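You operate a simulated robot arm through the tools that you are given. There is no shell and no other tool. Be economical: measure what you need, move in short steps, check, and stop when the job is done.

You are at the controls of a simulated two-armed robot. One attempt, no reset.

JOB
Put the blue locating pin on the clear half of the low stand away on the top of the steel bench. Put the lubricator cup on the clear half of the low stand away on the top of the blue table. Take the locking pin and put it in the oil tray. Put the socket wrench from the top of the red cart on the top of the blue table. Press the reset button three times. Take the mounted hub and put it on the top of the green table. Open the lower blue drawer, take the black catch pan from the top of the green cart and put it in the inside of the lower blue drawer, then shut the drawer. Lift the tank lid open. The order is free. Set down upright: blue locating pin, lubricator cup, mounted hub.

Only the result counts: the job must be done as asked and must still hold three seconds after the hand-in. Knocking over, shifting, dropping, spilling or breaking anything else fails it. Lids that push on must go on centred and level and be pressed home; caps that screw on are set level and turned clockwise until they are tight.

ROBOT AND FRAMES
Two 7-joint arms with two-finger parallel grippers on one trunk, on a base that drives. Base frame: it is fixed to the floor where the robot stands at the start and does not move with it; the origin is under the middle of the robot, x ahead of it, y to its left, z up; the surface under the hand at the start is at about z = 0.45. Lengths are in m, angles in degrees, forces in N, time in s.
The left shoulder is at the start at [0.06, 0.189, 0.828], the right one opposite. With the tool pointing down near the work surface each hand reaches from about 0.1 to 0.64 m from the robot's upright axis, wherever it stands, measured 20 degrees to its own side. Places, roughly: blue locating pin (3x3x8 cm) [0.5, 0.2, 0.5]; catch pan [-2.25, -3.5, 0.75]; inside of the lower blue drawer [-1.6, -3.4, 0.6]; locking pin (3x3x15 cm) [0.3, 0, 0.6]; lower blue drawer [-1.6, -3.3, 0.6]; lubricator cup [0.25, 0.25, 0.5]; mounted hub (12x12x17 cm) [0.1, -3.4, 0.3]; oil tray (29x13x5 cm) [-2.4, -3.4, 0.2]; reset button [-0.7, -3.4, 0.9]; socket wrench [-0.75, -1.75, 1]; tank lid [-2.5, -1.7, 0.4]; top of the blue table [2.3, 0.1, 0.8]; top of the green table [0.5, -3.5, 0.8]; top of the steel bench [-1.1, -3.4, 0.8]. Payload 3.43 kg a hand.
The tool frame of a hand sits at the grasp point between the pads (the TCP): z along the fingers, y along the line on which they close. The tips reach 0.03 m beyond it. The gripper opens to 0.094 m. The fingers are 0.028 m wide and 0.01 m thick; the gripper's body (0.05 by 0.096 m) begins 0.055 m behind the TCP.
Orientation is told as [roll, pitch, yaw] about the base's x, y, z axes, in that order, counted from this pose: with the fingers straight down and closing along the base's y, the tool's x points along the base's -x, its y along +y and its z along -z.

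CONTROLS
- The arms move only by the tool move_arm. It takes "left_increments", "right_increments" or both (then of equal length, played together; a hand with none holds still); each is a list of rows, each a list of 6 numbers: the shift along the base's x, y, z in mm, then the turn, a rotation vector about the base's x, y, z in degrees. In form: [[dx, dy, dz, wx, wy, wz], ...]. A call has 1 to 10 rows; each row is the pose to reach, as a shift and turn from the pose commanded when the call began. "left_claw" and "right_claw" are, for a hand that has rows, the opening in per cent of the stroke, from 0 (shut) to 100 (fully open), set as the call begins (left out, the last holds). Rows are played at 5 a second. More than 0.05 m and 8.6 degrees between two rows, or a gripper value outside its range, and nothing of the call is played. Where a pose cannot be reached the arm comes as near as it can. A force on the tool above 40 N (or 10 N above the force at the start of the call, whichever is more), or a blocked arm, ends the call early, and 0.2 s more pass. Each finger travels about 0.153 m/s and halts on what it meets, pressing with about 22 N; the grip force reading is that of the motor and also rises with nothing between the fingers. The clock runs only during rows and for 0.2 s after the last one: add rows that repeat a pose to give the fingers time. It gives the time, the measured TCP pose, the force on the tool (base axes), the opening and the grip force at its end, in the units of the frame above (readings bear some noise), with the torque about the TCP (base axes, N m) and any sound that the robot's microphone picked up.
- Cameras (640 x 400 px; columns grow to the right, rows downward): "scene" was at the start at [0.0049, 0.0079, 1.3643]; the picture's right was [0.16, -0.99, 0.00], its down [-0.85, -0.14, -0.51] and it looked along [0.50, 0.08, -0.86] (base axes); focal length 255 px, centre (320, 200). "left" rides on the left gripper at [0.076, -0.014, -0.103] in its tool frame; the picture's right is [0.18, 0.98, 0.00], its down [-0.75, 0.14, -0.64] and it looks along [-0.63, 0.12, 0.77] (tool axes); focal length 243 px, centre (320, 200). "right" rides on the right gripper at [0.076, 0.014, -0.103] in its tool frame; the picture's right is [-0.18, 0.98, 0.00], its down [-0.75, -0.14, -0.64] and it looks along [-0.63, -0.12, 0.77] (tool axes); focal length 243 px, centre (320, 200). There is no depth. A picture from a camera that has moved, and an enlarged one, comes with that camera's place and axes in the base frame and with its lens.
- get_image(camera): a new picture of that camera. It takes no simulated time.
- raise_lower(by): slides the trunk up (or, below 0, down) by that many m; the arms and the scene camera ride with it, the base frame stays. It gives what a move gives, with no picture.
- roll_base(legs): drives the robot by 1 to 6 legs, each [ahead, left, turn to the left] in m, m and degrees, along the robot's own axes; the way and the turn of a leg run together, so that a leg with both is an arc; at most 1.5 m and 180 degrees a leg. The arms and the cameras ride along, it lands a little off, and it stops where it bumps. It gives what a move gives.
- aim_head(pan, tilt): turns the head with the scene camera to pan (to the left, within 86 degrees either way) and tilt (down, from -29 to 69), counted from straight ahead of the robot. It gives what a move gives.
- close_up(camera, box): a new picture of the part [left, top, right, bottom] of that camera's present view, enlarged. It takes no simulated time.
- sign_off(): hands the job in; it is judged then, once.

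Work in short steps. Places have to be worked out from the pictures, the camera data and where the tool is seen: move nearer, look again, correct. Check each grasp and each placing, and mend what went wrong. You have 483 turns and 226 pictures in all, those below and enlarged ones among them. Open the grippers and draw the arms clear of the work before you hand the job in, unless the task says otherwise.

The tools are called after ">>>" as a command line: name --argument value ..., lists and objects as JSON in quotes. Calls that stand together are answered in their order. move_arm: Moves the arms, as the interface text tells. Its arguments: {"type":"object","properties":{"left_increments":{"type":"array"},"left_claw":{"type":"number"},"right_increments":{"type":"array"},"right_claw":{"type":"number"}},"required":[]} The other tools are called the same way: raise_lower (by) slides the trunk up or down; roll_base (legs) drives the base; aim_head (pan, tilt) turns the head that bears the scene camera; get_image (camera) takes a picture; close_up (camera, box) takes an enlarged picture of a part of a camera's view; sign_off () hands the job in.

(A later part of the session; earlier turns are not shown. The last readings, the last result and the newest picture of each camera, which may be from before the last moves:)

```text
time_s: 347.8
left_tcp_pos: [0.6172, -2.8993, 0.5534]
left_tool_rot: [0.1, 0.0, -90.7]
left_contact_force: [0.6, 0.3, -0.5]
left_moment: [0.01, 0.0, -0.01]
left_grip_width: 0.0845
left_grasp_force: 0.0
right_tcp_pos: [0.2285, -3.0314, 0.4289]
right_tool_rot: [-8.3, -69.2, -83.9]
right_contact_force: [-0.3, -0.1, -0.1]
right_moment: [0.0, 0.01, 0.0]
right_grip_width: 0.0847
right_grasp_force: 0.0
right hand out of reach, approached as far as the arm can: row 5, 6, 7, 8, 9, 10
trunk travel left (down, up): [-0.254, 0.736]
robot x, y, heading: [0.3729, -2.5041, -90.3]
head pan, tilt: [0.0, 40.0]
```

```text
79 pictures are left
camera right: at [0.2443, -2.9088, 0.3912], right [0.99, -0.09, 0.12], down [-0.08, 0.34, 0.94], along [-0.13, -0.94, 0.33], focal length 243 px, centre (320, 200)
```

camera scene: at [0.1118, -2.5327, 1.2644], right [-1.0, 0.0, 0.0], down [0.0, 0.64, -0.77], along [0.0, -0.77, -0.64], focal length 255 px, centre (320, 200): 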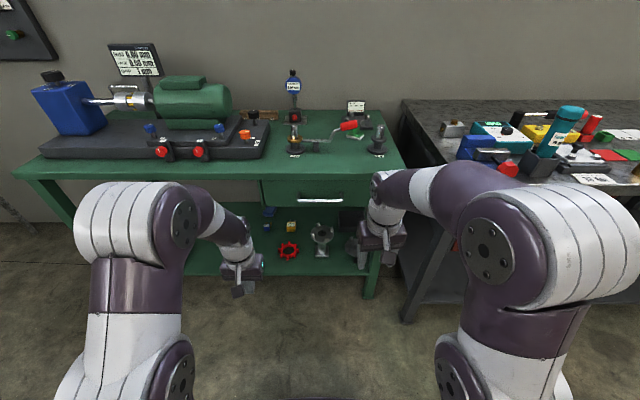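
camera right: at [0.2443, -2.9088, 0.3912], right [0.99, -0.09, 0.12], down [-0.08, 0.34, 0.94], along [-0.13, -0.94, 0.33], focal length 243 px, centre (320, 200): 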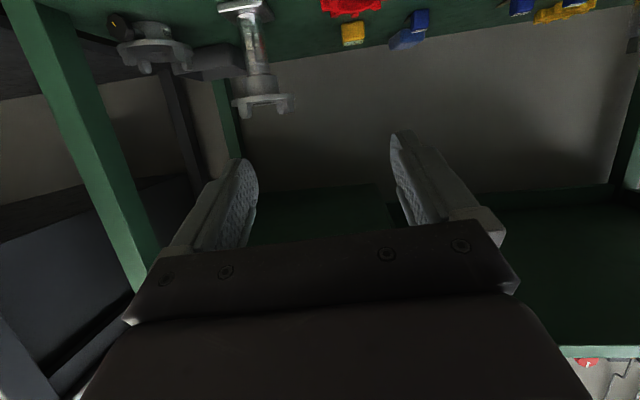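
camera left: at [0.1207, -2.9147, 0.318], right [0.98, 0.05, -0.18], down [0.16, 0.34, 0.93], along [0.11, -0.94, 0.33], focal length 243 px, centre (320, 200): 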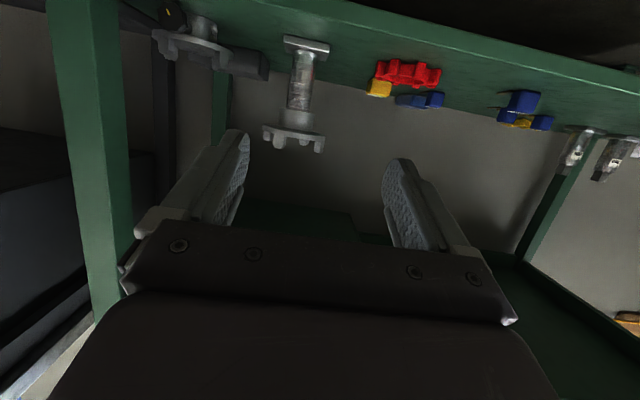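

Reach is good. Sidestep right 0.125 m, lower 0.1 m, and re-check the alignment with the post.

>>> roll_base --legs '[[0, -0.125, 0.3]]'

>>> raise_lower --by -0.11

>>> roll_base --legs '[[0.15, 0, 0]]'

>>> get_image --camera "right"

```text
time_s: 349.0
left_tcp_pos: [0.4955, -2.8989, 0.5535]
left_tool_rot: [-0.1, -0.1, -90.3]
left_contact_force: [0.2, 0.2, 0.4]
left_moment: [-0.03, -0.02, 0.01]
left_grip_width: 0.0847
left_grasp_force: 0.1
right_tcp_pos: [0.1072, -3.0326, 0.4284]
right_tool_rot: [-8.3, -69.2, -83.6]
right_contact_force: [-0.4, -0.7, 0.2]
right_moment: [-0.03, 0.01, 0.0]
right_grip_width: 0.0845
right_grasp_force: 0.1
trunk travel left (down, up): [-0.254, 0.736]
robot x, y, heading: [0.2469, -2.5079, -89.7]
head pan, tilt: [0.0, 40.0]
```

```text
time_s: 350.4
left_tcp_pos: [0.4966, -2.8984, 0.4446]
left_tool_rot: [0.1, -0.1, -90.2]
left_contact_force: [-0.4, -0.2, 0.8]
left_moment: [0.0, 0.02, 0.02]
left_grip_width: 0.0845
left_grasp_force: 0.0
right_tcp_pos: [0.1067, -3.032, 0.3189]
right_tool_rot: [-8.5, -69.1, -83.5]
right_contact_force: [0.2, 0.3, -0.1]
right_moment: [-0.01, 0.0, 0.0]
right_grip_width: 0.0847
right_grasp_force: 0.0
trunk travel left (down, up): [-0.144, 0.846]
robot x, y, heading: [0.2478, -2.5076, -89.5]
head pan, tilt: [0.0, 40.0]
```

```text
time_s: 351.8
left_tcp_pos: [0.4947, -3.0514, 0.4431]
left_tool_rot: [0.0, -0.1, -90.2]
left_contact_force: [-0.4, 0.5, 0.1]
left_moment: [-0.01, -0.01, -0.02]
left_grip_width: 0.0846
left_grasp_force: 0.1
right_tcp_pos: [0.1083, -3.1857, 0.3166]
right_tool_rot: [-8.5, -69.2, -83.5]
right_contact_force: [0.1, -0.2, -0.6]
right_moment: [0.0, 0.0, 0.01]
right_grip_width: 0.0844
right_grasp_force: 0.0
trunk travel left (down, up): [-0.144, 0.846]
robot x, y, heading: [0.2485, -2.6609, -89.7]
head pan, tilt: [0.0, 40.0]
```

```text
78 pictures are left
camera right: at [0.123, -3.0634, 0.2817], right [0.99, -0.09, 0.12], down [-0.09, 0.34, 0.94], along [-0.12, -0.94, 0.33], focal length 243 px, centre (320, 200)
```

right: 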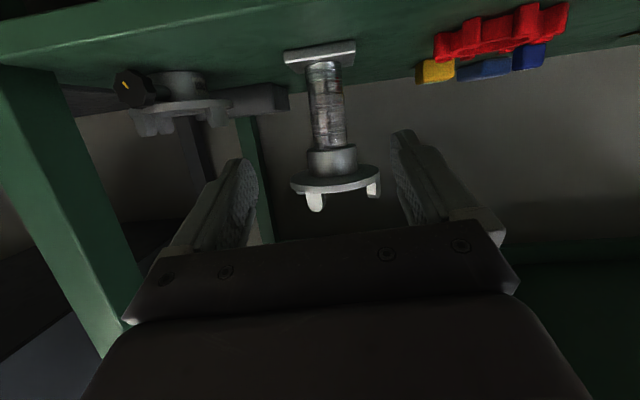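

Clear view: post at (0.106,-3.37,0.272). Level the hand's roll, drive ahead 0.1 m and extend onto the post.

>>> roll_base --legs '[[0.1, 0, 0]]'

>>> move_arm --right_increments '[[0, -15, -15, 0, 4, 0], [0, -35, -35, 0, 7, 0], [0, -50, -44, 0, 7, 0]]'

>>> get_image --camera "right"

```text
time_s: 353.0
left_tcp_pos: [0.4959, -3.1517, 0.4445]
left_tool_rot: [0.0, -0.1, -90.2]
left_contact_force: [-0.1, -0.1, -0.4]
left_moment: [0.0, -0.01, 0.02]
left_grip_width: 0.0846
left_grasp_force: 0.0
right_tcp_pos: [0.1078, -3.2858, 0.3196]
right_tool_rot: [-8.5, -69.3, -83.5]
right_contact_force: [0.3, 0.0, -0.8]
right_moment: [0.02, 0.02, -0.01]
right_grip_width: 0.0846
right_grasp_force: 0.0
trunk travel left (down, up): [-0.144, 0.846]
robot x, y, heading: [0.2497, -2.7606, -90.0]
head pan, tilt: [0.0, 40.0]
```

```text
time_s: 353.8
left_tcp_pos: [0.4942, -3.1513, 0.4438]
left_tool_rot: [0.0, -0.1, -90.3]
left_contact_force: [0.6, -0.5, -0.3]
left_moment: [0.0, 0.01, 0.0]
left_grip_width: 0.0846
left_grasp_force: 0.1
right_tcp_pos: [0.1085, -3.335, 0.2746]
right_tool_rot: [-26.7, -67.4, -66.4]
right_contact_force: [0.2, 0.2, 0.6]
right_moment: [0.01, 0.01, 0.0]
right_grip_width: 0.0846
right_grasp_force: 0.1
trunk travel left (down, up): [-0.144, 0.846]
robot x, y, heading: [0.2482, -2.7598, -89.7]
head pan, tilt: [0.0, 40.0]
```

```text
77 pictures are left
camera right: at [0.1189, -3.2125, 0.2358], right [1.0, -0.09, 0.0], down [0.03, 0.34, 0.94], along [-0.08, -0.94, 0.34], focal length 243 px, centre (320, 200)
```

right: 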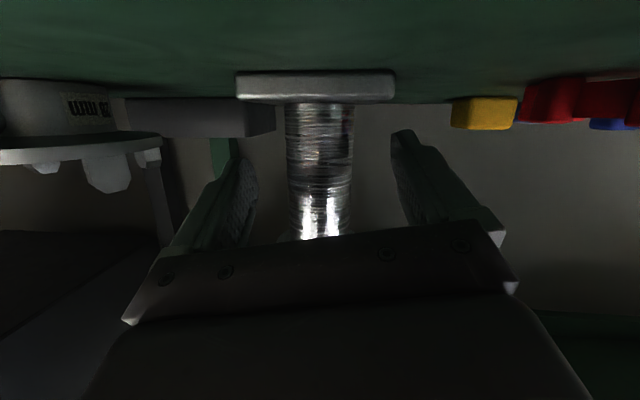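

Level and centred. Advance 3 cm and close on the post.

>>> move_arm --right_increments '[[-1, -15, 0, 0, 0, 0], [-2, -32, 0, 0, 0, 0], [-2, -32, 0, 0, 0, 0]]'

>>> move_arm --right_increments '[[0, 0, 0, 0, 0, 0], [0, 0, 0, 0, 0, 0], [0, 0, 0, 0, 0, 0]]' --right_claw 0

>>> move_arm --right_increments '[[0, 0, 10, 0, 0, 0], [0, 0, 20, 0, 0, 0], [0, 0, 40, 0, 0, 0]]'

>>> get_image --camera "right"

```text
time_s: 354.6
left_tcp_pos: [0.4958, -3.1497, 0.4446]
left_tool_rot: [0.0, -0.2, -90.3]
left_contact_force: [-0.6, 0.3, -0.6]
left_moment: [0.03, 0.0, 0.03]
left_grip_width: 0.0844
left_grasp_force: 0.1
right_tcp_pos: [0.1073, -3.3665, 0.277]
right_tool_rot: [-27.0, -67.5, -66.2]
right_contact_force: [1.1, 9.3, 18.2]
right_moment: [2.99, -0.09, -0.12]
right_grip_width: 0.0843
right_grasp_force: 0.0
trunk travel left (down, up): [-0.144, 0.846]
robot x, y, heading: [0.2481, -2.76, -89.9]
head pan, tilt: [0.0, 40.0]
```

```text
time_s: 355.4
left_tcp_pos: [0.4971, -3.1508, 0.4447]
left_tool_rot: [0.0, -0.2, -90.3]
left_contact_force: [0.2, -0.1, -0.5]
left_moment: [0.01, -0.02, 0.01]
left_grip_width: 0.0845
left_grasp_force: 0.0
right_tcp_pos: [0.1069, -3.3675, 0.2774]
right_tool_rot: [-26.9, -67.6, -66.4]
right_contact_force: [-0.9, 6.5, 21.5]
right_moment: [1.73, -0.71, -0.07]
right_grip_width: 0.049
right_grasp_force: 21.7
trunk travel left (down, up): [-0.144, 0.846]
robot x, y, heading: [0.2485, -2.7562, -90.1]
head pan, tilt: [0.0, 40.0]
```

```text
time_s: 356.2
left_tcp_pos: [0.4973, -3.1523, 0.4434]
left_tool_rot: [0.0, 0.0, -90.3]
left_contact_force: [0.3, -0.8, 0.3]
left_moment: [-0.03, 0.02, 0.0]
left_grip_width: 0.0847
left_grasp_force: 0.1
right_tcp_pos: [0.1065, -3.3664, 0.3124]
right_tool_rot: [-26.4, -67.0, -66.7]
right_contact_force: [0.3, 0.1, -9.5]
right_moment: [-0.09, 0.05, 0.0]
right_grip_width: 0.044
right_grasp_force: 22.4
trunk travel left (down, up): [-0.144, 0.846]
robot x, y, heading: [0.249, -2.7609, -89.8]
head pan, tilt: [0.0, 40.0]
```

```text
76 pictures are left
camera right: at [0.1166, -3.2436, 0.2745], right [1.0, -0.09, 0.0], down [0.03, 0.33, 0.94], along [-0.08, -0.94, 0.33], focal length 243 px, centre (320, 200)
```

right: 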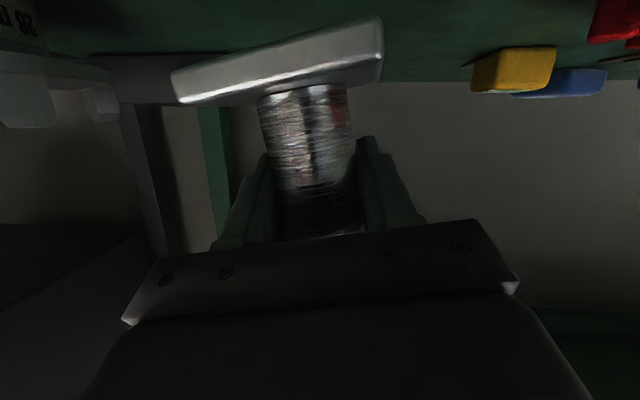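

Hub is lifted (≈1 kg), though rolled ~9° about y in the grip. Back out from under the table, then level it by rolling the hand back.

>>> roll_base --legs '[[-0.26, 0, 0]]'

>>> move_arm --right_increments '[[0, 0, 0, 0, -5, 0], [0, 0, 0, 0, -9.5, 0], [0, 0, 0, 0, -9.5, 0]]'

>>> get_image --camera "right"

```text
time_s: 358.1
left_tcp_pos: [0.4961, -2.891, 0.4436]
left_tool_rot: [0.1, -0.1, -90.1]
left_contact_force: [-0.1, 0.7, -0.4]
left_moment: [0.01, -0.02, -0.01]
left_grip_width: 0.0846
left_grasp_force: 0.1
right_tcp_pos: [0.1085, -3.1104, 0.3143]
right_tool_rot: [-26.7, -67.3, -66.3]
right_contact_force: [-0.1, -1.0, -9.2]
right_moment: [-0.07, 0.07, 0.0]
right_grip_width: 0.0442
right_grasp_force: 21.4
trunk travel left (down, up): [-0.144, 0.846]
robot x, y, heading: [0.2479, -2.4984, -89.9]
head pan, tilt: [0.0, 40.0]
```

```text
time_s: 358.9
left_tcp_pos: [0.4962, -2.8924, 0.4432]
left_tool_rot: [0.0, 0.1, -90.1]
left_contact_force: [0.0, 0.3, 0.0]
left_moment: [-0.01, 0.02, -0.04]
left_grip_width: 0.0843
left_grasp_force: 0.1
right_tcp_pos: [0.1073, -3.11, 0.3143]
right_tool_rot: [-7.6, -69.0, -84.1]
right_contact_force: [-0.4, -0.2, -9.8]
right_moment: [-0.06, 0.01, -0.01]
right_grip_width: 0.0441
right_grasp_force: 22.1
trunk travel left (down, up): [-0.144, 0.846]
robot x, y, heading: [0.2464, -2.5004, -89.7]
head pan, tilt: [0.0, 40.0]
```

```text
75 pictures are left
camera right: at [0.1221, -2.9871, 0.2768], right [0.99, -0.08, 0.13], down [-0.09, 0.34, 0.94], along [-0.12, -0.94, 0.32], focal length 243 px, centre (320, 200)
```

right: 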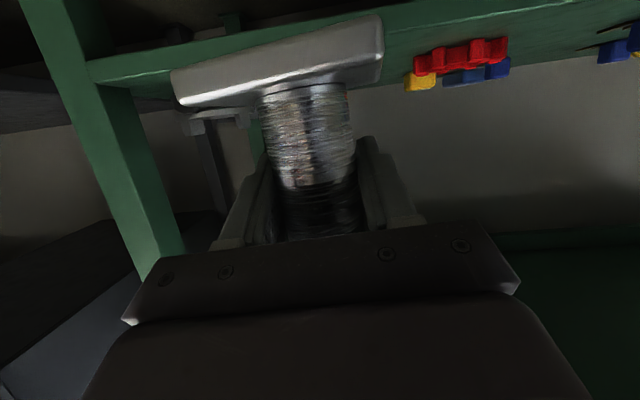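

Level now. Back off a bit more to clear the table's drawer handle, then raise.

>>> roll_base --legs '[[-0.12, 0, 0]]'

>>> raise_lower --by 0.4

>>> raise_lower --by 0.3

>>> aim_head --pan 0 --tilt 45

>>> get_image --camera "scene"

>>> get_image --camera "right"

```text
time_s: 360.1
left_tcp_pos: [0.4951, -2.7713, 0.443]
left_tool_rot: [0.0, 0.0, -90.1]
left_contact_force: [0.0, -1.0, 0.0]
left_moment: [0.02, 0.0, 0.0]
left_grip_width: 0.0848
left_grasp_force: 0.1
right_tcp_pos: [0.1073, -2.9882, 0.3134]
right_tool_rot: [-7.6, -69.1, -83.9]
right_contact_force: [-0.6, -0.4, -9.5]
right_moment: [-0.06, 0.02, 0.05]
right_grip_width: 0.0436
right_grasp_force: 21.9
trunk travel left (down, up): [-0.144, 0.846]
robot x, y, heading: [0.2431, -2.3816, -89.4]
head pan, tilt: [0.0, 40.0]
```

```text
time_s: 363.9
left_tcp_pos: [0.4956, -2.7718, 0.8427]
left_tool_rot: [0.0, 0.0, -90.2]
left_contact_force: [0.4, -0.4, 0.0]
left_moment: [-0.01, -0.01, 0.04]
left_grip_width: 0.0846
left_grasp_force: 0.1
right_tcp_pos: [0.1064, -2.9885, 0.7134]
right_tool_rot: [-7.6, -69.1, -84.0]
right_contact_force: [0.4, 0.5, -9.2]
right_moment: [-0.05, 0.0, 0.0]
right_grip_width: 0.0438
right_grasp_force: 21.3
trunk travel left (down, up): [-0.544, 0.446]
robot x, y, heading: [0.2465, -2.3789, -89.6]
head pan, tilt: [0.0, 40.0]
```

```text
time_s: 366.9
left_tcp_pos: [0.4954, -2.7717, 1.1428]
left_tool_rot: [0.0, 0.0, -90.1]
left_contact_force: [0.0, 0.8, -0.1]
left_moment: [0.0, -0.02, 0.02]
left_grip_width: 0.0846
left_grasp_force: 0.0
right_tcp_pos: [0.1071, -2.9891, 1.0132]
right_tool_rot: [-7.5, -69.1, -84.0]
right_contact_force: [0.4, 0.3, -10.0]
right_moment: [-0.04, 0.01, 0.0]
right_grip_width: 0.0437
right_grasp_force: 21.8
trunk travel left (down, up): [-0.844, 0.146]
robot x, y, heading: [0.2482, -2.3775, -89.5]
head pan, tilt: [0.0, 40.0]
```

```text
time_s: 367.6
left_tcp_pos: [0.4956, -2.772, 1.1435]
left_tool_rot: [-0.1, 0.0, -90.1]
left_contact_force: [0.4, -0.7, 0.2]
left_moment: [-0.01, 0.0, 0.0]
left_grip_width: 0.0845
left_grasp_force: 0.1
right_tcp_pos: [0.1057, -2.9894, 1.0127]
right_tool_rot: [-7.6, -69.1, -84.1]
right_contact_force: [0.1, 1.6, -9.7]
right_moment: [-0.1, 0.03, 0.02]
right_grip_width: 0.044
right_grasp_force: 22.0
trunk travel left (down, up): [-0.844, 0.146]
robot x, y, heading: [0.2454, -2.3793, -89.7]
head pan, tilt: [0.0, 45.0]
```

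```text
74 pictures are left
camera scene: at [0.2449, -2.4055, 1.7271], right [-1.0, -0.01, 0.0], down [-0.01, 0.71, -0.71], along [0.01, -0.71, -0.71], focal length 255 px, centre (320, 200)
```

scene: 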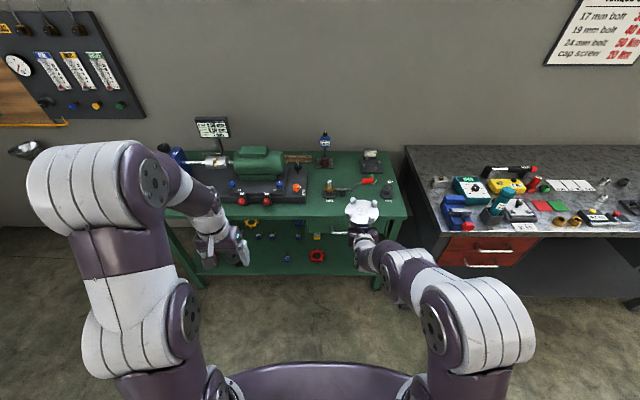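

```text
73 pictures are left
camera right: at [0.1211, -2.8663, 0.9767], right [0.99, -0.08, 0.13], down [-0.09, 0.34, 0.94], along [-0.12, -0.94, 0.32], focal length 243 px, centre (320, 200)
```

right: 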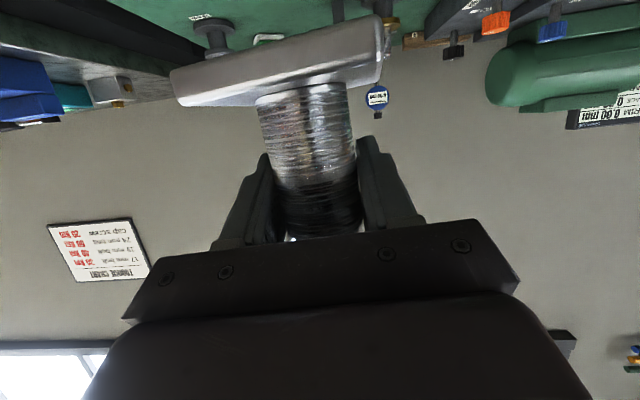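

Zoom on the green table top to pick a free spot.

>>> close_up --camera "scene" --box '[190, 130, 420, 280]'

```text
2.67 times, centred on (305, 205) of scene
camera zoom: at [0.2449, -2.4055, 1.7271], right [-1.0, -0.01, 0.0], down [-0.01, 0.71, -0.71], along [0.01, -0.71, -0.71], focal length 681 px, centre (360, 187)
```

zoom: 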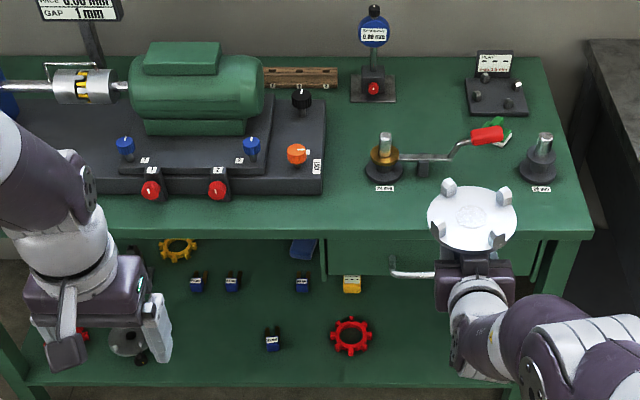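

Free spot between the valve and the right-hand fixture, about (0.05,-3.285). Drive there and extend.

>>> roll_base --legs '[[0.2, -0.055, 0]]'

>>> move_arm --right_increments '[[0, -35, 0, 0, 0, 0], [0, -70, 0, 0, 0, 0], [0, -98, 0, 0, 0, 0]]'

>>> get_image --camera "right"

>>> close_up --camera "scene" --box '[190, 130, 420, 280]'

```text
time_s: 369.2
left_tcp_pos: [0.4444, -2.97, 1.1442]
left_tool_rot: [0.0, 0.0, -89.9]
left_contact_force: [-0.2, 0.5, -0.2]
left_moment: [-0.01, -0.01, -0.01]
left_grip_width: 0.0846
left_grasp_force: 0.1
right_tcp_pos: [0.0569, -3.1909, 1.0138]
right_tool_rot: [-7.7, -69.1, -83.6]
right_contact_force: [0.4, -0.7, -9.2]
right_moment: [-0.09, 0.03, 0.01]
right_grip_width: 0.0439
right_grasp_force: 22.1
trunk travel left (down, up): [-0.844, 0.146]
robot x, y, heading: [0.1974, -2.5831, -89.1]
head pan, tilt: [0.0, 45.0]
```

```text
time_s: 370.0
left_tcp_pos: [0.4431, -2.9746, 1.1419]
left_tool_rot: [0.0, -0.1, -89.8]
left_contact_force: [0.0, 0.6, 0.3]
left_moment: [-0.02, 0.03, -0.02]
left_grip_width: 0.0847
left_grasp_force: 0.1
right_tcp_pos: [0.0544, -3.2925, 1.0118]
right_tool_rot: [-7.7, -68.9, -83.8]
right_contact_force: [0.4, -0.4, -10.7]
right_moment: [-0.09, 0.03, 0.01]
right_grip_width: 0.0437
right_grasp_force: 22.3
trunk travel left (down, up): [-0.844, 0.146]
robot x, y, heading: [0.1888, -2.5767, -89.2]
head pan, tilt: [0.0, 45.0]
```

```text
71 pictures are left
camera right: at [0.0687, -3.169, 0.9757], right [0.99, -0.08, 0.13], down [-0.09, 0.33, 0.94], along [-0.12, -0.94, 0.32], focal length 243 px, centre (320, 200)
```

right: 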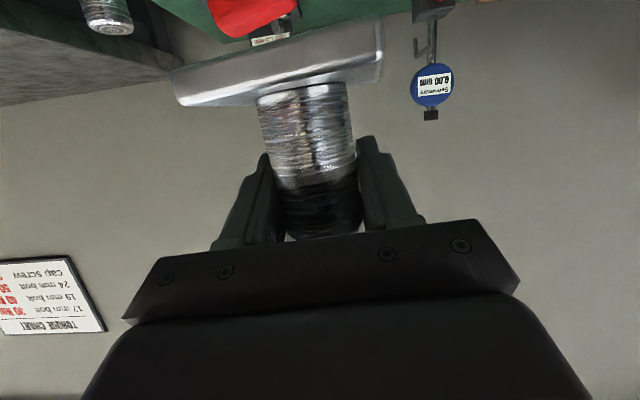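

```text
2.67 times, centred on (305, 205) of scene
camera zoom: at [0.1913, -2.6099, 1.7271], right [-1.0, -0.01, 0.0], down [-0.01, 0.71, -0.71], along [0.01, -0.71, -0.71], focal length 681 px, centre (360, 187)
```

zoom: 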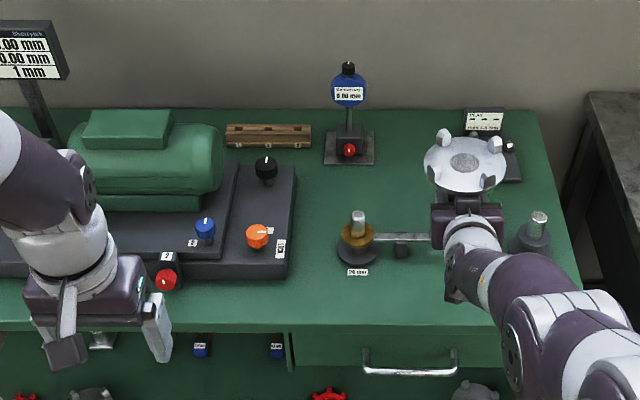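

Position is good. Lower in small steps until contact.

>>> move_arm --right_increments '[[0, 5, -25, 0, 0, 0], [0, 5, -50, 0, 0, 0], [0, 5, -75, 0, 0, 0], [0, 5, -95, 0, 0, 0], [0, 5, -108, 0, 0, 0]]'

>>> get_image --camera "right"

```text
time_s: 371.2
left_tcp_pos: [0.4443, -2.9745, 1.1442]
left_tool_rot: [-0.1, 0.0, -89.9]
left_contact_force: [-0.2, -0.2, -0.4]
left_moment: [-0.03, -0.01, -0.04]
left_grip_width: 0.0845
left_grasp_force: 0.1
right_tcp_pos: [0.0554, -3.2853, 0.9039]
right_tool_rot: [-7.6, -69.1, -83.8]
right_contact_force: [-0.9, -0.1, -9.0]
right_moment: [-0.08, 0.01, 0.01]
right_grip_width: 0.044
right_grasp_force: 21.6
trunk travel left (down, up): [-0.844, 0.146]
robot x, y, heading: [0.1924, -2.5836, -89.4]
head pan, tilt: [0.0, 45.0]
```

```text
69 pictures are left
camera right: at [0.0694, -3.1627, 0.8681], right [0.99, -0.08, 0.13], down [-0.09, 0.33, 0.94], along [-0.12, -0.94, 0.32], focal length 243 px, centre (320, 200)
```

right: 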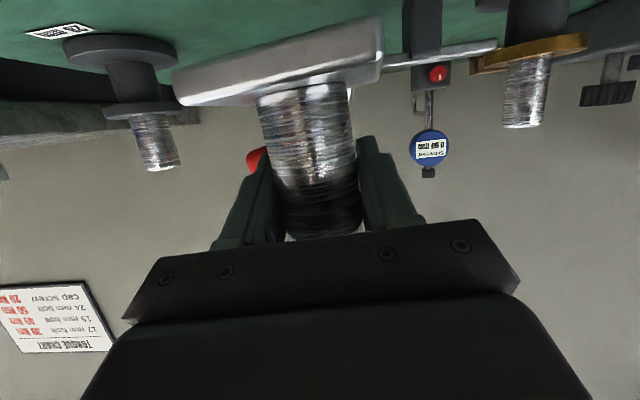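

Continue down slowly.

>>> move_arm --right_increments '[[0, 0, -8, 0, 0, 0], [0, 0, -16, 0, 0, 0], [0, 0, -24, 0, 0, 0], [0, 0, -30, 0, 0, 0], [0, 0, -36, 0, 0, 0]]'

>>> get_image --camera "right"

```text
time_s: 372.4
left_tcp_pos: [0.4439, -2.9725, 1.1426]
left_tool_rot: [0.0, 0.0, -89.9]
left_contact_force: [0.2, -0.1, -0.2]
left_moment: [0.01, 0.0, -0.01]
left_grip_width: 0.0847
left_grasp_force: 0.0
right_tcp_pos: [0.0555, -3.2844, 0.8684]
right_tool_rot: [-7.5, -69.1, -83.6]
right_contact_force: [0.7, 0.5, -9.4]
right_moment: [-0.06, -0.02, 0.02]
right_grip_width: 0.0441
right_grasp_force: 21.7
trunk travel left (down, up): [-0.844, 0.146]
robot x, y, heading: [0.1934, -2.5834, -89.4]
head pan, tilt: [0.0, 45.0]
```

```text
68 pictures are left
camera right: at [0.0697, -3.1623, 0.8322], right [0.99, -0.08, 0.13], down [-0.09, 0.33, 0.94], along [-0.12, -0.94, 0.32], focal length 243 px, centre (320, 200)
```

right: 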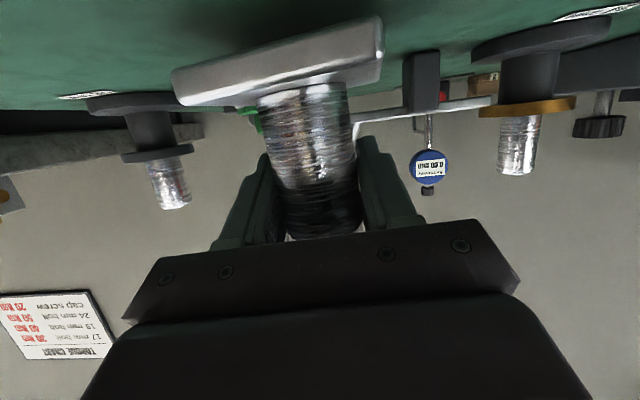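

>>> move_arm --right_increments '[[0, 0, -6, 0, 0, 0], [0, 0, -12, 0, 0, 0], [0, 0, -18, 0, 0, 0], [0, 0, -24, 0, 0, 0], [0, 0, -30, 0, 0, 0], [0, 0, -36, 0, 0, 0]]'

```text
time_s: 373.8
left_tcp_pos: [0.4443, -2.9693, 1.1438]
left_tool_rot: [0.0, -0.2, -89.8]
left_contact_force: [-0.5, -0.5, 0.4]
left_moment: [0.02, 0.04, 0.0]
left_grip_width: 0.0846
left_grasp_force: 0.0
right_tcp_pos: [0.0567, -3.2829, 0.8362]
right_tool_rot: [-7.7, -69.5, -83.5]
right_contact_force: [-1.8, 0.1, 17.2]
right_moment: [0.14, -0.79, 0.17]
right_grip_width: 0.0451
right_grasp_force: 22.2
trunk travel left (down, up): [-0.844, 0.146]
robot x, y, heading: [0.1919, -2.5813, -89.3]
head pan, tilt: [0.0, 45.0]
```

Contact. Check levelness.

>>> get_image --camera "right"

```text
67 pictures are left
camera right: at [0.0703, -3.1614, 0.7995], right [0.99, -0.08, 0.13], down [-0.09, 0.34, 0.94], along [-0.12, -0.94, 0.33], focal length 243 px, centre (320, 200)
```

right: 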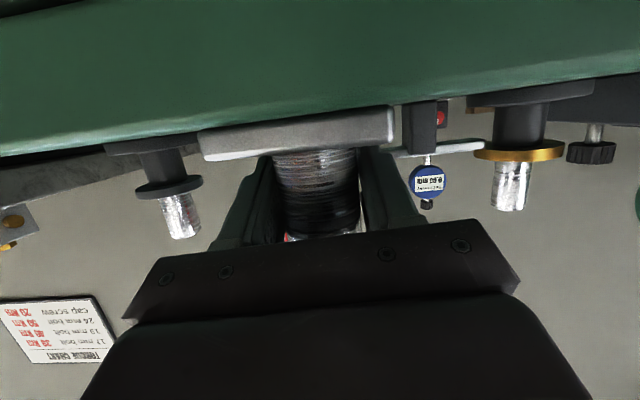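

Base plate is flush with the table top. Release and withdraw straight back.

>>> move_arm --right_increments '[[0, 0, 1, 0, 0, 0], [0, 0, 1, 0, 0, 0], [0, 0, 1, 0, 0, 0]]' --right_claw 85

>>> move_arm --right_increments '[[0, 25, 0, 0, 0, 0], [0, 55, 0, 0, 0, 0], [0, 90, 0, 0, 0, 0]]'

>>> roll_base --legs '[[-0.25, 0, 0]]'

>>> get_image --camera "scene"

```text
time_s: 374.6
left_tcp_pos: [0.4433, -2.9703, 1.1441]
left_tool_rot: [-0.1, -0.2, -89.9]
left_contact_force: [0.7, -0.6, -0.7]
left_moment: [0.02, -0.01, 0.0]
left_grip_width: 0.0847
left_grasp_force: 0.1
right_tcp_pos: [0.0544, -3.2833, 0.8375]
right_tool_rot: [-7.6, -69.4, -83.6]
right_contact_force: [-4.9, -1.0, 17.5]
right_moment: [-0.44, -0.53, -0.19]
right_grip_width: 0.0765
right_grasp_force: 0.1
trunk travel left (down, up): [-0.844, 0.146]
robot x, y, heading: [0.193, -2.5827, -89.2]
head pan, tilt: [0.0, 45.0]
```

```text
time_s: 375.4
left_tcp_pos: [0.4441, -2.9725, 1.1439]
left_tool_rot: [0.1, -0.1, -89.8]
left_contact_force: [0.5, -0.5, -0.3]
left_moment: [0.01, 0.02, 0.02]
left_grip_width: 0.0848
left_grasp_force: 0.0
right_tcp_pos: [0.0582, -3.1936, 0.8352]
right_tool_rot: [-8.0, -69.0, -83.6]
right_contact_force: [0.1, 0.3, -0.2]
right_moment: [-0.03, 0.02, 0.0]
right_grip_width: 0.08
right_grasp_force: 0.0
trunk travel left (down, up): [-0.844, 0.146]
robot x, y, heading: [0.1933, -2.5821, -89.1]
head pan, tilt: [0.0, 45.0]
```

```text
time_s: 377.2
left_tcp_pos: [0.4392, -2.7263, 1.1434]
left_tool_rot: [0.0, -0.1, -90.1]
left_contact_force: [0.8, -0.7, -0.2]
left_moment: [0.01, 0.0, 0.03]
left_grip_width: 0.0844
left_grasp_force: 0.0
right_tcp_pos: [0.0519, -2.9456, 0.8368]
right_tool_rot: [-7.9, -69.1, -84.0]
right_contact_force: [-0.1, 0.4, 0.4]
right_moment: [0.01, -0.02, 0.01]
right_grip_width: 0.0798
right_grasp_force: 0.0
trunk travel left (down, up): [-0.844, 0.146]
robot x, y, heading: [0.1875, -2.3342, -89.6]
head pan, tilt: [0.0, 45.0]
```

```text
66 pictures are left
camera scene: at [0.1895, -2.3593, 1.7271], right [-1.0, -0.01, 0.0], down [0.0, 0.71, -0.71], along [0.0, -0.71, -0.71], focal length 255 px, centre (320, 200)
```

scene: 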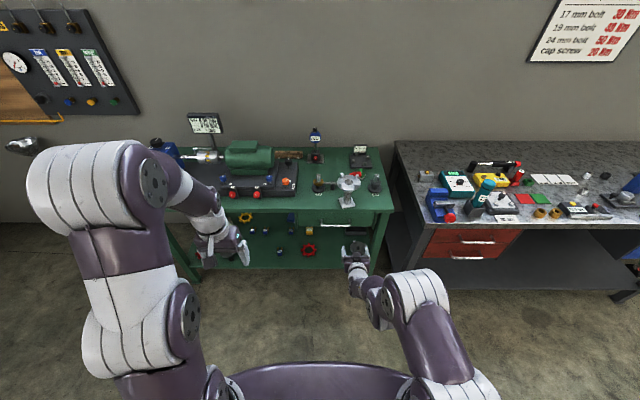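

>>> close_up --camera "scene" --box '[270, 130, 420, 280]'

```text
2.67 times, centred on (345, 205) of scene
camera zoom: at [0.1895, -2.3593, 1.7271], right [-1.0, -0.01, 0.0], down [0.0, 0.71, -0.71], along [0.0, -0.71, -0.71], focal length 681 px, centre (253, 187)
```

zoom: 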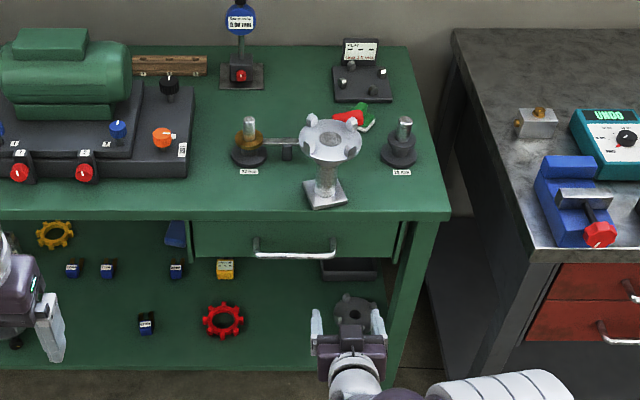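

Hub stands upright on the green table. Next the socket wrench on the red cart. Un-tilt the right hand, turn around and look at the cart.

>>> move_arm --right_increments '[[0, 10, 20, 8, 0, 0], [0, 20, 40, 16, 0, 0], [0, 30, 60, 24, 0, 0], [0, 40, 90, 32, 0, 0], [0, 50, 120, 40, 0, 0], [0, 60, 150, 48, 0, 0], [0, 70, 180, 56, 0, 0], [0, 80, 210, 62, 0, 0], [0, 90, 240, 69, 0, 0]]'

>>> roll_base --legs '[[0.1, -0.4, 0], [0, 0, 150], [0, 0, 30]]'

>>> aim_head --pan 20 --tilt 40

>>> get_image --camera "scene"

```text
time_s: 379.2
left_tcp_pos: [0.4406, -2.7267, 1.1434]
left_tool_rot: [0.0, -0.1, -90.0]
left_contact_force: [1.3, -0.6, -0.2]
left_moment: [0.01, 0.01, 0.0]
left_grip_width: 0.0847
left_grasp_force: 0.0
right_tcp_pos: [0.054, -2.8554, 1.0779]
right_tool_rot: [-2.3, -0.1, -87.7]
right_contact_force: [0.0, -0.2, 0.1]
right_moment: [-0.01, -0.02, -0.01]
right_grip_width: 0.0798
right_grasp_force: 0.0
right hand out of reach, approached as far as the arm can: row 6, 7
trunk travel left (down, up): [-0.844, 0.146]
robot x, y, heading: [0.192, -2.3336, -89.6]
head pan, tilt: [0.0, 45.0]
```

```text
time_s: 389.4
left_tcp_pos: [-0.4474, -2.0439, 1.1441]
left_tool_rot: [0.0, -0.1, 89.3]
left_contact_force: [0.7, 0.6, -0.1]
left_moment: [0.0, -0.01, -0.01]
left_grip_width: 0.0846
left_grasp_force: 0.0
right_tcp_pos: [-0.0606, -1.9174, 1.0787]
right_tool_rot: [-2.3, -0.2, 91.5]
right_contact_force: [0.3, 0.3, -0.9]
right_moment: [-0.01, -0.03, -0.02]
right_grip_width: 0.0801
right_grasp_force: 0.0
trunk travel left (down, up): [-0.844, 0.146]
robot x, y, heading: [-0.2063, -2.4387, 90.0]
head pan, tilt: [0.0, 45.0]
```

```text
time_s: 390.2
left_tcp_pos: [-0.448, -2.0433, 1.1429]
left_tool_rot: [0.1, -0.1, 89.2]
left_contact_force: [-0.3, -0.1, -0.1]
left_moment: [0.01, -0.02, 0.0]
left_grip_width: 0.0844
left_grasp_force: 0.0
right_tcp_pos: [-0.0599, -1.9166, 1.0789]
right_tool_rot: [-2.4, -0.2, 91.4]
right_contact_force: [0.1, -0.8, -0.1]
right_moment: [-0.01, 0.02, 0.03]
right_grip_width: 0.0799
right_grasp_force: 0.1
trunk travel left (down, up): [-0.844, 0.146]
robot x, y, heading: [-0.2034, -2.442, 89.8]
head pan, tilt: [20.0, 40.0]
```

```text
64 pictures are left
camera scene: at [-0.2338, -2.4203, 1.7344], right [0.94, 0.34, 0.0], down [0.22, -0.61, -0.77], along [-0.26, 0.72, -0.64], focal length 255 px, centre (320, 200)
```

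scene: 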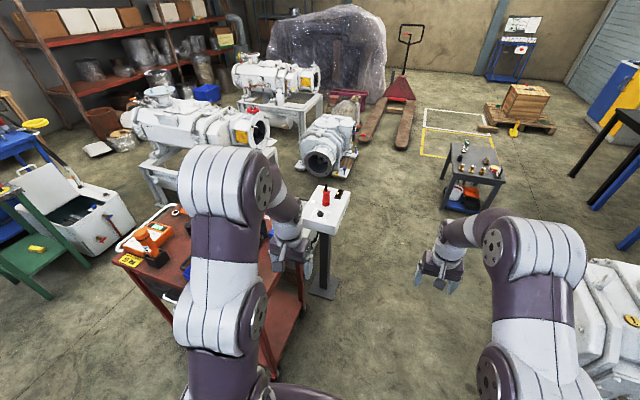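

The cart is ahead-left. Sidestep left and look.

>>> roll_base --legs '[[-0.05, 0, 0], [0, 0.5, 0]]'

>>> aim_head --pan 0 --tilt 45

>>> get_image --camera "scene"

>>> get_image --camera "left"

```text
time_s: 393.7
left_tcp_pos: [-0.9513, -2.0964, 1.1441]
left_tool_rot: [-0.1, 0.0, 89.7]
left_contact_force: [0.2, -0.5, -0.2]
left_moment: [0.0, 0.0, 0.0]
left_grip_width: 0.0843
left_grasp_force: 0.1
right_tcp_pos: [-0.5642, -1.9663, 1.077]
right_tool_rot: [-2.3, -0.2, 91.9]
right_contact_force: [-0.3, 0.6, 0.7]
right_moment: [0.0, 0.01, 0.01]
right_grip_width: 0.08
right_grasp_force: 0.1
trunk travel left (down, up): [-0.844, 0.146]
robot x, y, heading: [-0.7067, -2.4854, 90.1]
head pan, tilt: [20.0, 40.0]
```

```text
time_s: 394.5
left_tcp_pos: [-0.9519, -2.0956, 1.1434]
left_tool_rot: [0.0, -0.1, 89.8]
left_contact_force: [-0.2, 0.5, 0.0]
left_moment: [0.06, 0.0, -0.01]
left_grip_width: 0.0846
left_grasp_force: 0.0
right_tcp_pos: [-0.5653, -1.9662, 1.0788]
right_tool_rot: [-2.3, -0.2, 91.8]
right_contact_force: [0.0, 0.4, 0.8]
right_moment: [-0.02, 0.01, 0.0]
right_grip_width: 0.0796
right_grasp_force: 0.0
trunk travel left (down, up): [-0.844, 0.146]
robot x, y, heading: [-0.707, -2.4905, 90.2]
head pan, tilt: [0.0, 45.0]
```

```text
63 pictures are left
camera scene: at [-0.7065, -2.4688, 1.7272], right [1.0, 0.0, 0.0], down [0.0, -0.71, -0.71], along [0.0, 0.71, -0.71], focal length 255 px, centre (320, 200)
```

scene: 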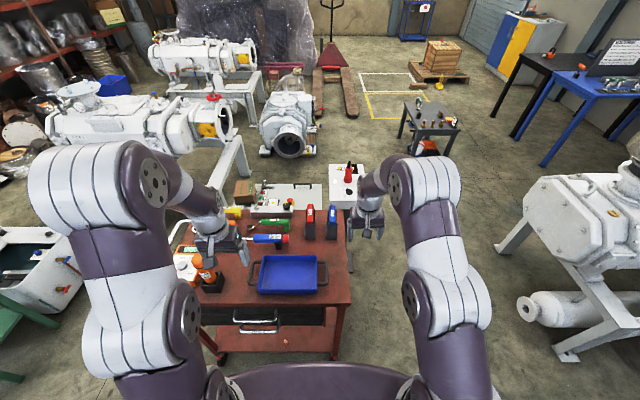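

```text
62 pictures are left
camera left: at [-0.9385, -2.1716, 1.2452], right [-0.98, -0.18, 0.0], down [-0.14, 0.75, 0.64], along [-0.11, 0.63, -0.77], focal length 243 px, centre (320, 200)
```

left: 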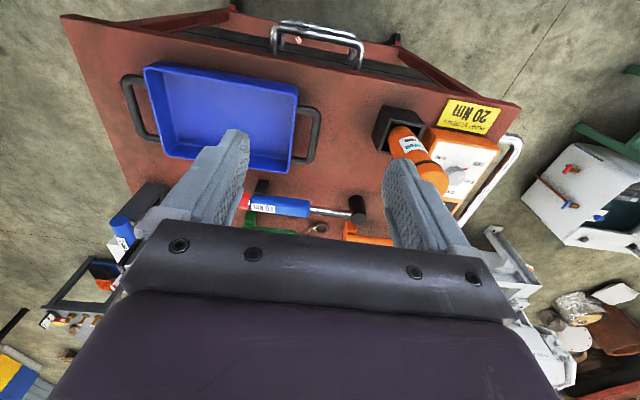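

>>> close_up --camera "scene" --box '[170, 175, 370, 300]'

```text
3.20 times, centred on (270, 238) of scene
camera zoom: at [-0.7065, -2.4688, 1.7272], right [1.0, 0.0, 0.0], down [0.0, -0.71, -0.71], along [0.0, 0.71, -0.71], focal length 817 px, centre (480, 80)
```

zoom: 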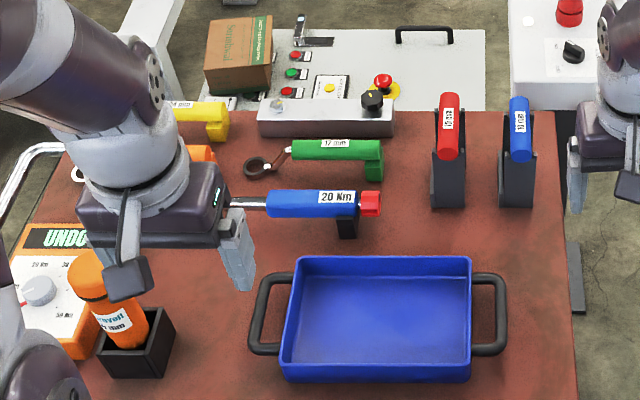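

>>> close_up --camera "scene" --box '[245, 195, 355, 262]'

>>> get_image --camera "right"

```text
5.82 times, centred on (300, 228) of scene
camera zoom: at [-0.7065, -2.4688, 1.7272], right [1.0, 0.0, 0.0], down [0.0, -0.71, -0.71], along [0.0, 0.71, -0.71], focal length 1485 px, centre (436, 34)
```

zoom: 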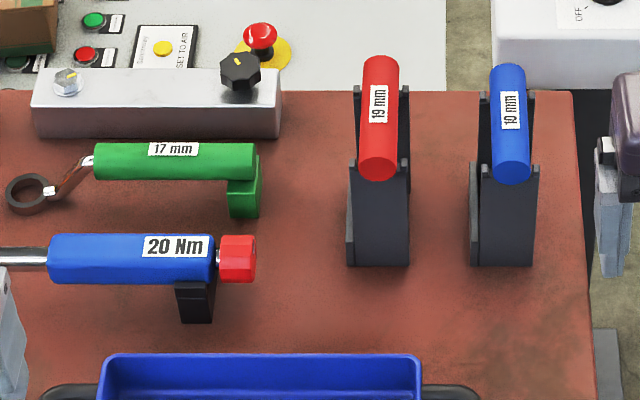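

```text
59 pictures are left
camera right: at [-0.581, -2.043, 1.1786], right [-0.99, 0.15, -0.04], down [0.09, 0.75, 0.65], along [0.13, 0.64, -0.76], focal length 243 px, centre (320, 200)
```

right: 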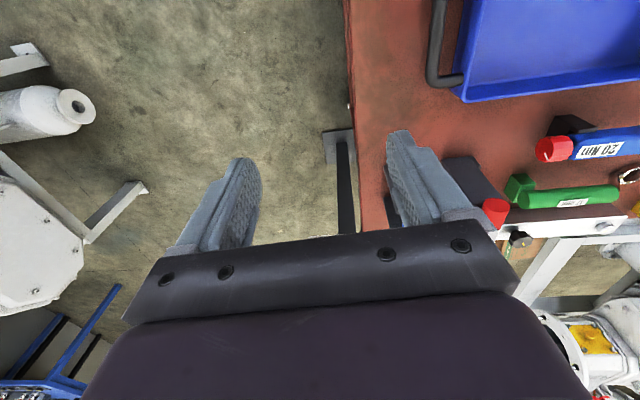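

I need to see the ends of the red "19 mm" and blue "10 mm" tools. Raise the trunk and shift the right hand over them.

>>> raise_lower --by 0.12

>>> move_arm --right_increments '[[-45, 0, 0, 0, 0, 0], [-90, 0, 0, 0, 0, 0], [-125, 0, 0, 0, 0, 0]]' --right_claw 100

>>> get_image --camera "right"

```text
time_s: 396.0
left_tcp_pos: [-0.9528, -2.0955, 1.264]
left_tool_rot: [-0.1, -0.1, 89.7]
left_contact_force: [-0.4, -0.2, 1.3]
left_moment: [0.02, -0.01, 0.04]
left_grip_width: 0.0845
left_grasp_force: 0.1
right_tcp_pos: [-0.5657, -1.9657, 1.1982]
right_tool_rot: [-2.3, -0.3, 91.9]
right_contact_force: [0.1, 0.1, -0.4]
right_moment: [-0.01, -0.01, 0.0]
right_grip_width: 0.0797
right_grasp_force: 0.1
trunk travel left (down, up): [-0.964, 0.026]
robot x, y, heading: [-0.7044, -2.4855, 90.3]
head pan, tilt: [0.0, 45.0]
```

```text
time_s: 396.8
left_tcp_pos: [-0.9517, -2.0953, 1.2643]
left_tool_rot: [0.0, -0.1, 89.7]
left_contact_force: [0.0, 0.1, -0.3]
left_moment: [0.04, -0.02, -0.03]
left_grip_width: 0.0843
left_grasp_force: 0.1
right_tcp_pos: [-0.6904, -1.9663, 1.196]
right_tool_rot: [-2.3, -0.1, 91.8]
right_contact_force: [-0.5, 0.1, -0.8]
right_moment: [-0.03, 0.03, 0.02]
right_grip_width: 0.0942
right_grasp_force: 0.0
trunk travel left (down, up): [-0.964, 0.026]
robot x, y, heading: [-0.7078, -2.4835, 90.3]
head pan, tilt: [0.0, 45.0]
```

```text
58 pictures are left
camera right: at [-0.7073, -2.0434, 1.2971], right [-0.99, 0.15, -0.04], down [0.09, 0.75, 0.65], along [0.13, 0.64, -0.76], focal length 243 px, centre (320, 200)
```

right: 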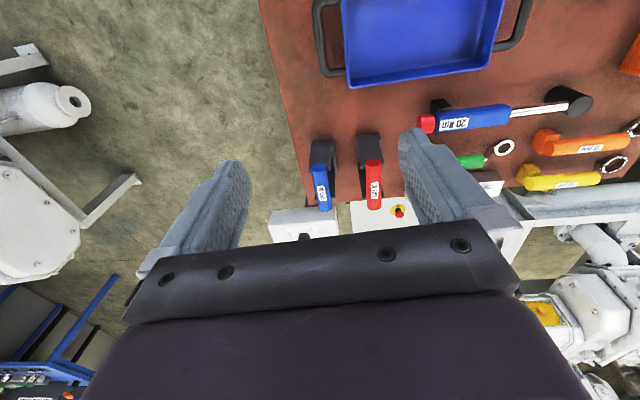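

>>> close_up --camera "right" --box '[280, 120, 420, 230]'

>>> close_up --camera "right" --box '[400, 80, 640, 210]'

```text
3.64 times, centred on (350, 175) of right
camera zoom: at [-0.7073, -2.0434, 1.2971], right [-0.99, 0.15, -0.04], down [0.09, 0.75, 0.65], along [0.13, 0.64, -0.76], focal length 882 px, centre (211, 291)
```

zoom: 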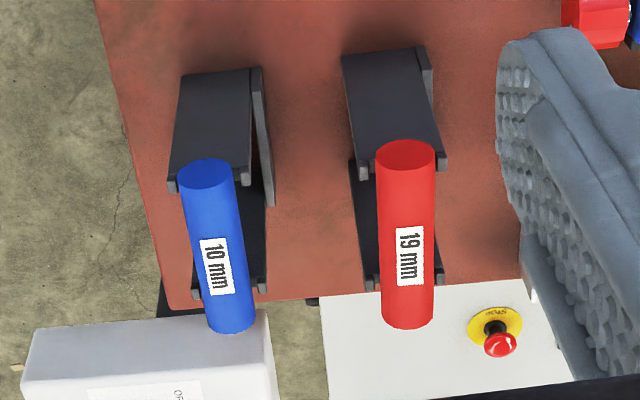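

```text
2.67 times, centred on (520, 145) of right
camera zoom: at [-0.7073, -2.0434, 1.2971], right [-0.99, 0.15, -0.04], down [0.09, 0.75, 0.65], along [0.13, 0.64, -0.76], focal length 647 px, centre (-213, 347)
```

zoom: 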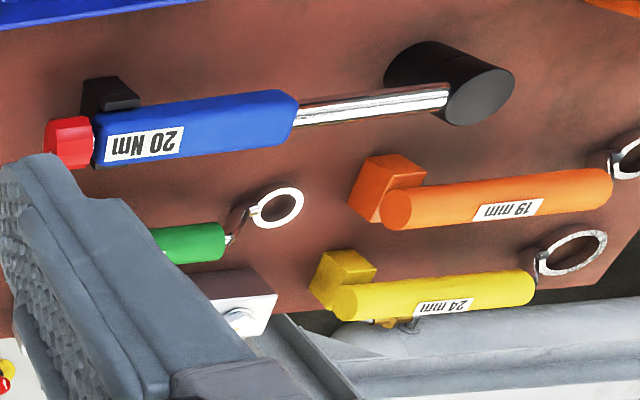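

Red and blue are handled tools in holders; I want a side view. Turn the left hand to look toward +x.

>>> move_arm --left_increments '[[10, 5, 0, 0, 0, -8.5], [20, 10, 0, 0, 0, -17], [30, 15, 0, 0, 0, -25.5], [40, 20, 0, 0, 0, -34], [50, 25, 0, 0, 0, -42.5], [60, 30, 0, 0, 0, -51], [70, 40, 0, 0, 0, -59.5], [70, 40, 0, 0, 0, -65]]'

>>> get_image --camera "left"

```text
time_s: 398.6
left_tcp_pos: [-0.8828, -2.055, 1.2636]
left_tool_rot: [0.1, -0.2, 24.5]
left_contact_force: [0.0, 1.2, -0.2]
left_moment: [-0.02, 0.0, 0.04]
left_grip_width: 0.0847
left_grasp_force: 0.0
right_tcp_pos: [-0.6913, -1.9658, 1.1974]
right_tool_rot: [-2.4, -0.2, 91.8]
right_contact_force: [0.3, -0.2, 0.4]
right_moment: [-0.02, 0.02, 0.01]
right_grip_width: 0.094
right_grasp_force: 0.2
trunk travel left (down, up): [-0.964, 0.026]
robot x, y, heading: [-0.7047, -2.4922, 90.7]
head pan, tilt: [0.0, 45.0]
```

```text
55 pictures are left
camera left: at [-0.9459, -2.0997, 1.3657], right [-0.58, 0.82, 0.0], down [0.63, 0.44, 0.64], along [0.53, 0.37, -0.77], focal length 243 px, centre (320, 200)
```

left: 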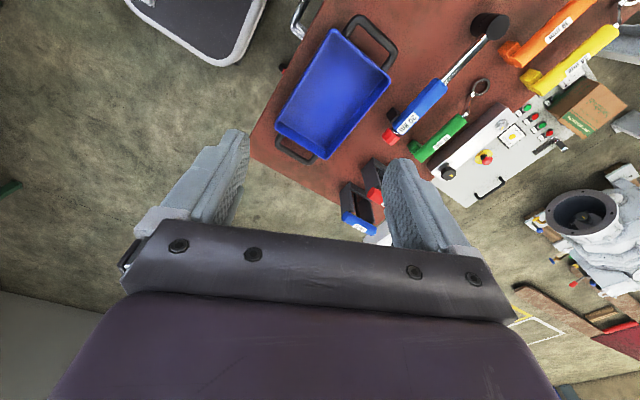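

>>> close_up --camera "left" --box '[320, 140, 420, 250]'

```text
3.64 times, centred on (370, 195) of left
camera zoom: at [-0.9459, -2.0997, 1.3657], right [-0.58, 0.82, 0.0], down [0.63, 0.44, 0.64], along [0.53, 0.37, -0.77], focal length 882 px, centre (138, 218)
```

zoom: 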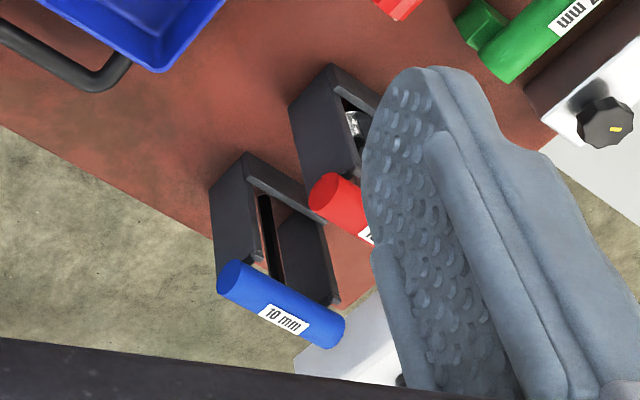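

The red 19 mm T-handle has a chrome socket in its holder: that's the socket wrench; the blue one is a hex key. Restore the left yaw, lower the trunk slightly, and drive in so the right hand is over the red handle at (-0.746,-1.76,0.955).

>>> move_arm --left_increments '[[-10, -15, 0, 0, 0, 8], [-20, -30, 0, 0, 0, 16], [-30, -45, 0, 0, 0, 24], [-40, -60, 0, 0, 0, 32], [-50, -75, 0, 0, 0, 40], [-60, -90, 0, 0, 0, 48], [-70, -100, 0, 0, 0, 56], [-70, -100, 0, 0, 0, 64]]'

>>> roll_base --legs '[[0, 0.1, -0.6], [0.12, 0, 0]]'

>>> get_image --camera "right"

```text
time_s: 400.4
left_tcp_pos: [-0.9516, -2.1548, 1.2632]
left_tool_rot: [0.0, -0.1, 88.8]
left_contact_force: [-0.3, 0.5, 0.7]
left_moment: [0.01, -0.02, 0.01]
left_grip_width: 0.0846
left_grasp_force: 0.1
right_tcp_pos: [-0.6907, -1.9663, 1.1956]
right_tool_rot: [-2.3, -0.3, 91.8]
right_contact_force: [-0.4, -0.5, 0.0]
right_moment: [-0.01, 0.03, -0.01]
right_grip_width: 0.0941
right_grasp_force: 0.0
trunk travel left (down, up): [-0.964, 0.026]
robot x, y, heading: [-0.7039, -2.4905, 90.5]
head pan, tilt: [0.0, 45.0]
```

```text
time_s: 402.4
left_tcp_pos: [-1.0495, -2.0379, 1.2639]
left_tool_rot: [-0.1, -0.1, 88.0]
left_contact_force: [-0.5, -0.1, -0.6]
left_moment: [0.01, 0.0, 0.01]
left_grip_width: 0.0846
left_grasp_force: 0.0
right_tcp_pos: [-0.7863, -1.852, 1.1979]
right_tool_rot: [-2.4, -0.4, 91.2]
right_contact_force: [-0.5, 0.3, 0.5]
right_moment: [0.03, 0.0, -0.02]
right_grip_width: 0.0941
right_grasp_force: 0.1
trunk travel left (down, up): [-0.964, 0.026]
robot x, y, heading: [-0.8018, -2.3687, 89.4]
head pan, tilt: [0.0, 45.0]
```

```text
53 pictures are left
camera right: at [-0.8034, -1.9294, 1.2982], right [-0.99, 0.16, -0.04], down [0.1, 0.75, 0.65], along [0.14, 0.64, -0.76], focal length 243 px, centre (320, 200)
```

right: 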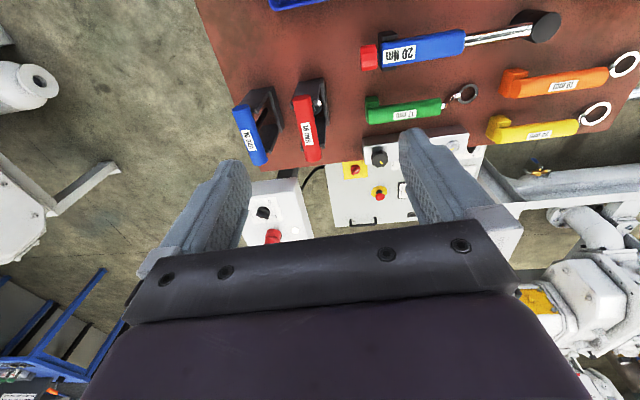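

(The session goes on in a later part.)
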